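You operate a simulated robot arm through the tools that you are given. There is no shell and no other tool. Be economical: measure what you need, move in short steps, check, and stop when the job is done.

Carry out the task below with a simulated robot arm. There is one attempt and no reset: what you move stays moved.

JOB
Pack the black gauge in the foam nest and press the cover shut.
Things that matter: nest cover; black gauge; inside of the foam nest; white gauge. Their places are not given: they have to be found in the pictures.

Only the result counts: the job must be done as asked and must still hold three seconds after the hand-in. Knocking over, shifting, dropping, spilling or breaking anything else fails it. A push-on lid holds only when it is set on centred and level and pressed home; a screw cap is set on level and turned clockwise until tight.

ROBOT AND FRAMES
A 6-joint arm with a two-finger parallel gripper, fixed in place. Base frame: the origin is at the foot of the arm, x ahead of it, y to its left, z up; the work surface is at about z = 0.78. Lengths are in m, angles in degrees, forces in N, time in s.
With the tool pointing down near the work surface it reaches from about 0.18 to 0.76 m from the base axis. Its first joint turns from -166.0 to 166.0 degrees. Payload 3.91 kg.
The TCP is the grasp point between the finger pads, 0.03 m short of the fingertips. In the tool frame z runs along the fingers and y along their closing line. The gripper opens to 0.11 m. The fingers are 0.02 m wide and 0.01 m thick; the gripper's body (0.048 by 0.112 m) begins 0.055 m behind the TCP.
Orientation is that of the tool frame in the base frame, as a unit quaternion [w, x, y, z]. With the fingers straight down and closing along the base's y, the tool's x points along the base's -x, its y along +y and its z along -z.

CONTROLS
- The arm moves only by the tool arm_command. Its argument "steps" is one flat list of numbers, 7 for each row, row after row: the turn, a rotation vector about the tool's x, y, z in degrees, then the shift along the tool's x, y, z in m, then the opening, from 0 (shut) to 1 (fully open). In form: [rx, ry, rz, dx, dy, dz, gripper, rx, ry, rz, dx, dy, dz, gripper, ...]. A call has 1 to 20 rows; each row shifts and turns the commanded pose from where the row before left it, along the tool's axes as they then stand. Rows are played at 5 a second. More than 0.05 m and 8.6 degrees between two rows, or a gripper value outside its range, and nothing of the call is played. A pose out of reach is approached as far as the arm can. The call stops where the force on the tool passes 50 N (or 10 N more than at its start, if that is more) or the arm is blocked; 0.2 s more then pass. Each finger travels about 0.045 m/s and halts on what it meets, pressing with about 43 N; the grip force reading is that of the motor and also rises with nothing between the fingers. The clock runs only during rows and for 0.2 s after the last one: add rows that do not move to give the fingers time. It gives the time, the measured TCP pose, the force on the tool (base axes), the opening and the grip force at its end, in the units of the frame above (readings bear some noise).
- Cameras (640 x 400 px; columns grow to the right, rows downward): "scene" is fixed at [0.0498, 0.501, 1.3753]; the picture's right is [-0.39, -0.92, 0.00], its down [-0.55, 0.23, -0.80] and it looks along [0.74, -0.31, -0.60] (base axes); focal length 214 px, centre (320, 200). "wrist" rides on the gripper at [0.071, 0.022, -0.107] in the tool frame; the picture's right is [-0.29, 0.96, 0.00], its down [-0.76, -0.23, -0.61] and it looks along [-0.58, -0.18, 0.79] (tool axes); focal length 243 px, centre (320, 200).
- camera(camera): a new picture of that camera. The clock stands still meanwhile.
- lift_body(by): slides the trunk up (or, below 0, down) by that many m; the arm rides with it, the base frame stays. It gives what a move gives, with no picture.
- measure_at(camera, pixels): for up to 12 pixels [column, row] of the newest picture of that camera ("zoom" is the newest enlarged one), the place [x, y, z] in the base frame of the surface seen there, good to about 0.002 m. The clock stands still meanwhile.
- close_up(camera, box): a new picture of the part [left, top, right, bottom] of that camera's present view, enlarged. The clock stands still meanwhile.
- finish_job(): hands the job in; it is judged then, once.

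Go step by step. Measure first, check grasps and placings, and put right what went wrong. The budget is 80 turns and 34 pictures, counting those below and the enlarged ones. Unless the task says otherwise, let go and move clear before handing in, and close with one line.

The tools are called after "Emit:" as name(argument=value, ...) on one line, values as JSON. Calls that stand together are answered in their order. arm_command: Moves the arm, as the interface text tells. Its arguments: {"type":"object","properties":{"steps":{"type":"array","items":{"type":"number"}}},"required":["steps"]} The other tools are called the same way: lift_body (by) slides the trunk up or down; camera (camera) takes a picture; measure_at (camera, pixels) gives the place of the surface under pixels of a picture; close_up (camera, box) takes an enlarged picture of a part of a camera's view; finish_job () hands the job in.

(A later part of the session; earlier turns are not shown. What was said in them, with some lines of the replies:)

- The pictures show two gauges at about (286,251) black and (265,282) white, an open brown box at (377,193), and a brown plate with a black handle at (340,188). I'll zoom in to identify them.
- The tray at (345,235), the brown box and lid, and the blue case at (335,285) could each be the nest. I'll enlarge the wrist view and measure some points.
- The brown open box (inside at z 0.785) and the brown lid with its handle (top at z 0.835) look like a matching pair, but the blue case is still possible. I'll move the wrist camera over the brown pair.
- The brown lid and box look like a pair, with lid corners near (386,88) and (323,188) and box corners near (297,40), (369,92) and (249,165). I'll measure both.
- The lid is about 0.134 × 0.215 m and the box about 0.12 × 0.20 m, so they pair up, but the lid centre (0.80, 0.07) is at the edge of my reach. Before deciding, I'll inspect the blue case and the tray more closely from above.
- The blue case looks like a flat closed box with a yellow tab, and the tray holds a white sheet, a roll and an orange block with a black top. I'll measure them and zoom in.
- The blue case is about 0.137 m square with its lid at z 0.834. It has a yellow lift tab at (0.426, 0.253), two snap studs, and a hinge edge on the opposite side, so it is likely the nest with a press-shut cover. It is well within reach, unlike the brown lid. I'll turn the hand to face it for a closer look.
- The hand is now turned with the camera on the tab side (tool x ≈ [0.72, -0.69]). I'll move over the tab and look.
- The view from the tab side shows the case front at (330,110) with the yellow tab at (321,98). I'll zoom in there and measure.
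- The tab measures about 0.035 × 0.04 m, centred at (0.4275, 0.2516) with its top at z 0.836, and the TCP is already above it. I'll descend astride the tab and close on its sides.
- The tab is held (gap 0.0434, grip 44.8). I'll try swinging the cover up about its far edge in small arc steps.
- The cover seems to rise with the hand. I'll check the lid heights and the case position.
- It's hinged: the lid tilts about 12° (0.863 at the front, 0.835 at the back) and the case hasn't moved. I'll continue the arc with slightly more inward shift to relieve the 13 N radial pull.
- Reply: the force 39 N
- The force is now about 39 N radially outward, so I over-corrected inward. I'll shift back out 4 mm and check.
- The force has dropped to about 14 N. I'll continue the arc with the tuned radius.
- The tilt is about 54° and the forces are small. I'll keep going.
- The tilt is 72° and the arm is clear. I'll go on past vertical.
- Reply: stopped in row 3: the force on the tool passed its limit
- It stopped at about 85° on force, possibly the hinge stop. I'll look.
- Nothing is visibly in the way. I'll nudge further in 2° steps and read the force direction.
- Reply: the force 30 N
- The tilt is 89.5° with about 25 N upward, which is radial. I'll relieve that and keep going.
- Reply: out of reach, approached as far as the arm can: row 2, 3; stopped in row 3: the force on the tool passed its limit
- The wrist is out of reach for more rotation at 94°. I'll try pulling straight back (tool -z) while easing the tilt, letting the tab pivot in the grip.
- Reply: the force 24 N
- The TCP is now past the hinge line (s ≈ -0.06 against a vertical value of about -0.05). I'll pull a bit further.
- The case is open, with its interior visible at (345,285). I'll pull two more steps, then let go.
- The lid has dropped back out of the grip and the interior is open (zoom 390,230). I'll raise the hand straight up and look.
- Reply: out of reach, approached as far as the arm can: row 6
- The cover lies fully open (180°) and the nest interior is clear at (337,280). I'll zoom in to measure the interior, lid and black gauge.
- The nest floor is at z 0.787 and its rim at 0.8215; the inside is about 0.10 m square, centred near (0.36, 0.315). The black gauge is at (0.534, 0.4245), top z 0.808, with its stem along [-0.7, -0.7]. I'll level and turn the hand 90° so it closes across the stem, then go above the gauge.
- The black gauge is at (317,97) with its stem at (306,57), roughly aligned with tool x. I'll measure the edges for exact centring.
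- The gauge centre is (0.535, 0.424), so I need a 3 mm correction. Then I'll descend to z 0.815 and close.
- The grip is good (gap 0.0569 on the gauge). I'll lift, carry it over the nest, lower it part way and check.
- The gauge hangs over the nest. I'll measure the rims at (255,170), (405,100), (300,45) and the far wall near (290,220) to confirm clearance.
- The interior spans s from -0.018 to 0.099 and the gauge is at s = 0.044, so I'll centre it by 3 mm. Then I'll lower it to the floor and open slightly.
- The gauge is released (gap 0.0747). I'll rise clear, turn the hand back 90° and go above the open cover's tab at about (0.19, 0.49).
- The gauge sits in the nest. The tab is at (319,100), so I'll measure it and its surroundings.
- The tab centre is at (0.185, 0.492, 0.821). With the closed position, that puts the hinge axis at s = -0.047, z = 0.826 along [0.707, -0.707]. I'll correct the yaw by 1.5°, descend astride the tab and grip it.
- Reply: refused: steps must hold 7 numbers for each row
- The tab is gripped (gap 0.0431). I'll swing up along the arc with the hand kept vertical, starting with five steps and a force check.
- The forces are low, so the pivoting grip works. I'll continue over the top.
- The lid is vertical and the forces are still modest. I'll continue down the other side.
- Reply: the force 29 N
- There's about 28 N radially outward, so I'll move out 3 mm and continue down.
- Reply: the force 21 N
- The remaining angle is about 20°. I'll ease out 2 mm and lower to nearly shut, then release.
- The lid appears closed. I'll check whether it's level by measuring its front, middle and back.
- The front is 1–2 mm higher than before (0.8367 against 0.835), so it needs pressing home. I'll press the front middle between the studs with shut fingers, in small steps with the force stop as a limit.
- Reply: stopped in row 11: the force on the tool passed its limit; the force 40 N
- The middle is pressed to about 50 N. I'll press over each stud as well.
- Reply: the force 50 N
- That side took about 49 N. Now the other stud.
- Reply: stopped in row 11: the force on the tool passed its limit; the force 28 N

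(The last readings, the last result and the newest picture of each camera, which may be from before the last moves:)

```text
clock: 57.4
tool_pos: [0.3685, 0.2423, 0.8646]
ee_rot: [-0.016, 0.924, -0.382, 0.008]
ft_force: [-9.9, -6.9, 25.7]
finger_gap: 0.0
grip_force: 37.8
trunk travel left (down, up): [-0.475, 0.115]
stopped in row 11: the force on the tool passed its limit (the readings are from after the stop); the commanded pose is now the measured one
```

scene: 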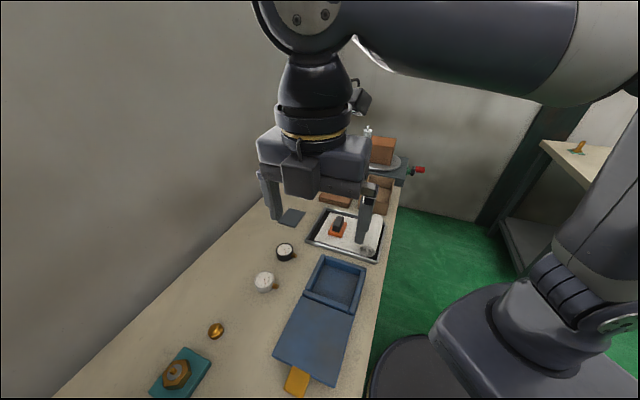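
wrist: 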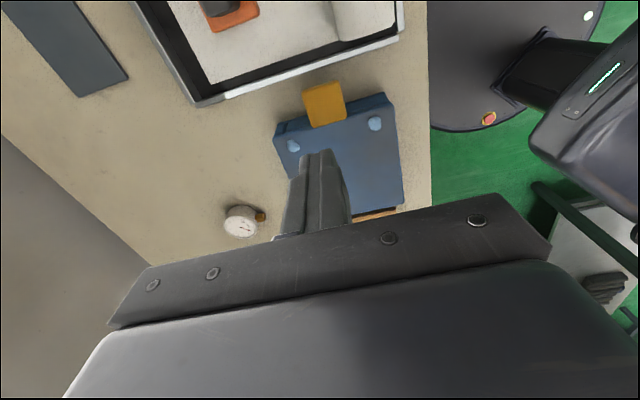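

Both sides are pressed. I'll rise clear and inspect.

Emit:
arm_command(steps=[0, 0, 0, 0, 0, -0.03, 0, 0, 0, 0, 0.03, -0.02, -0.035, 0, 0, 0, 0, 0.03, -0.02, -0.035, 0, 0, 0, 0, 0, 0, -0.04, 0, 0, 0, 0, 0, 0, -0.04, 0, 0, 0, 0, 0, 0, 0, 0])

Emit:
camera(camera="wrist")

Emit:
camera(camera="scene")

```text
refused: row 2 steps farther than a row can; nothing moved
```

```text
5 pictures are left
```

wrist: 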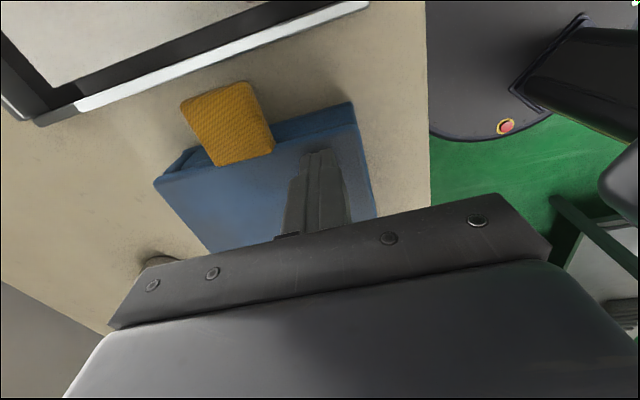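

```text
4 pictures are left
```

scene: 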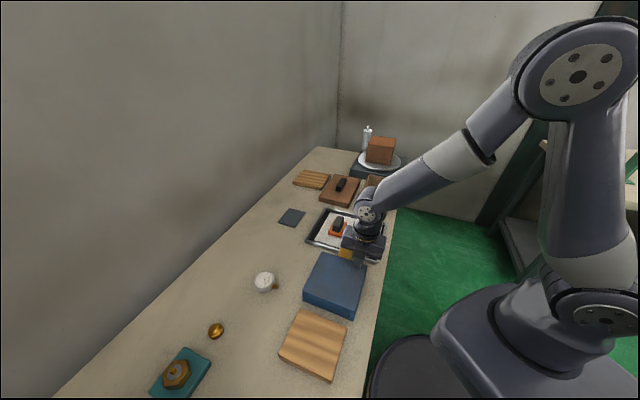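

The previous move was refused (too long a step) and the hand is still at the lid. I'll rise with shorter steps.

Emit:
arm_command(steps=[0, 0, 0, 0, 0, -0.03, 0, 0, 0, 0, 0.02, -0.02, -0.035, 0, 0, 0, 0, 0.02, -0.02, -0.035, 0, 0, 0, 0, 0, 0, -0.04, 0, 0, 0, 0, 0.03, 0, -0.03, 0, 0, 0, 0, 0, 0, 0, 0])

Emit:
camera(camera="wrist")

```text
clock: 58.8
tool_pos: [0.4455, 0.2196, 1.0317]
ee_rot: [-0.012, 0.925, -0.381, 0.006]
ft_force: [0.3, 0.3, 0.1]
finger_gap: 0.0
grip_force: 37.7
trunk travel left (down, up): [-0.475, 0.115]
```

```text
3 pictures are left
```

wrist: 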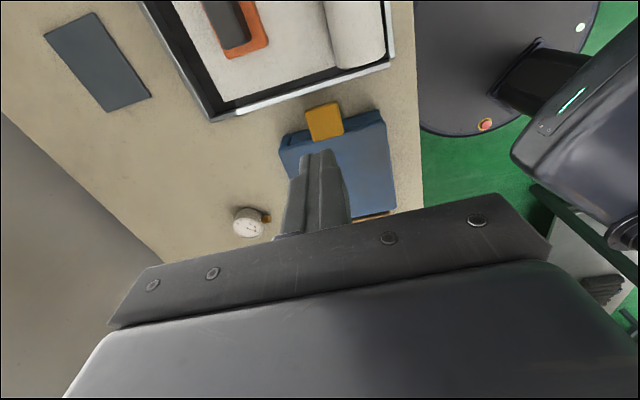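

Both studs have gone flush, which suggests they snapped home. I'll check that the lid is level and compare the surroundings.

Emit:
measure_at(camera="wrist", pixels=[[289, 154], [376, 130], [345, 150], [385, 200], [365, 180], [324, 120], [248, 222]])

Emit:
close_up(camera="scene", box=[240, 220, 400, 320])

```text
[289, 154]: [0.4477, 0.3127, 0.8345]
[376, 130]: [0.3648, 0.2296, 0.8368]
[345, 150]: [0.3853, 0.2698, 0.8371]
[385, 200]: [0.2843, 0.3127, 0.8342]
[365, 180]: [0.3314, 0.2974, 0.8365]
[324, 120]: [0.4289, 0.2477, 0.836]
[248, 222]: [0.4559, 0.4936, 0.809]
```

```text
4.00 times, centred on (320, 270) of scene
```

zoom: 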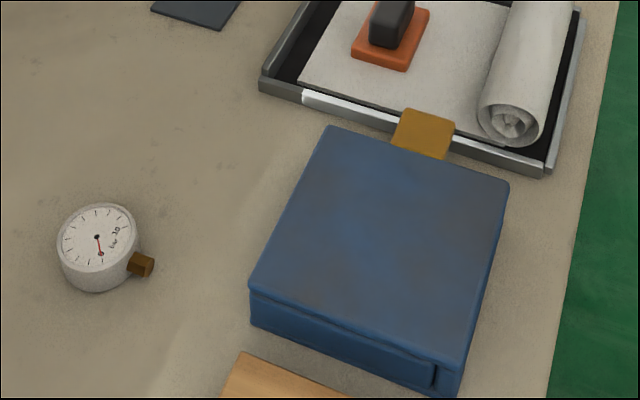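

The lid is level (0.8345–0.837), both studs are flush, the white gauge and other items look undisturbed, and the hand is clear. I'm handing in.

Emit:
finish_job()

```text
The job is handed in.
```

The black gauge is packed in the foam nest (the blue case), and its cover is pressed shut: the lid measures level and both snap studs are flush.
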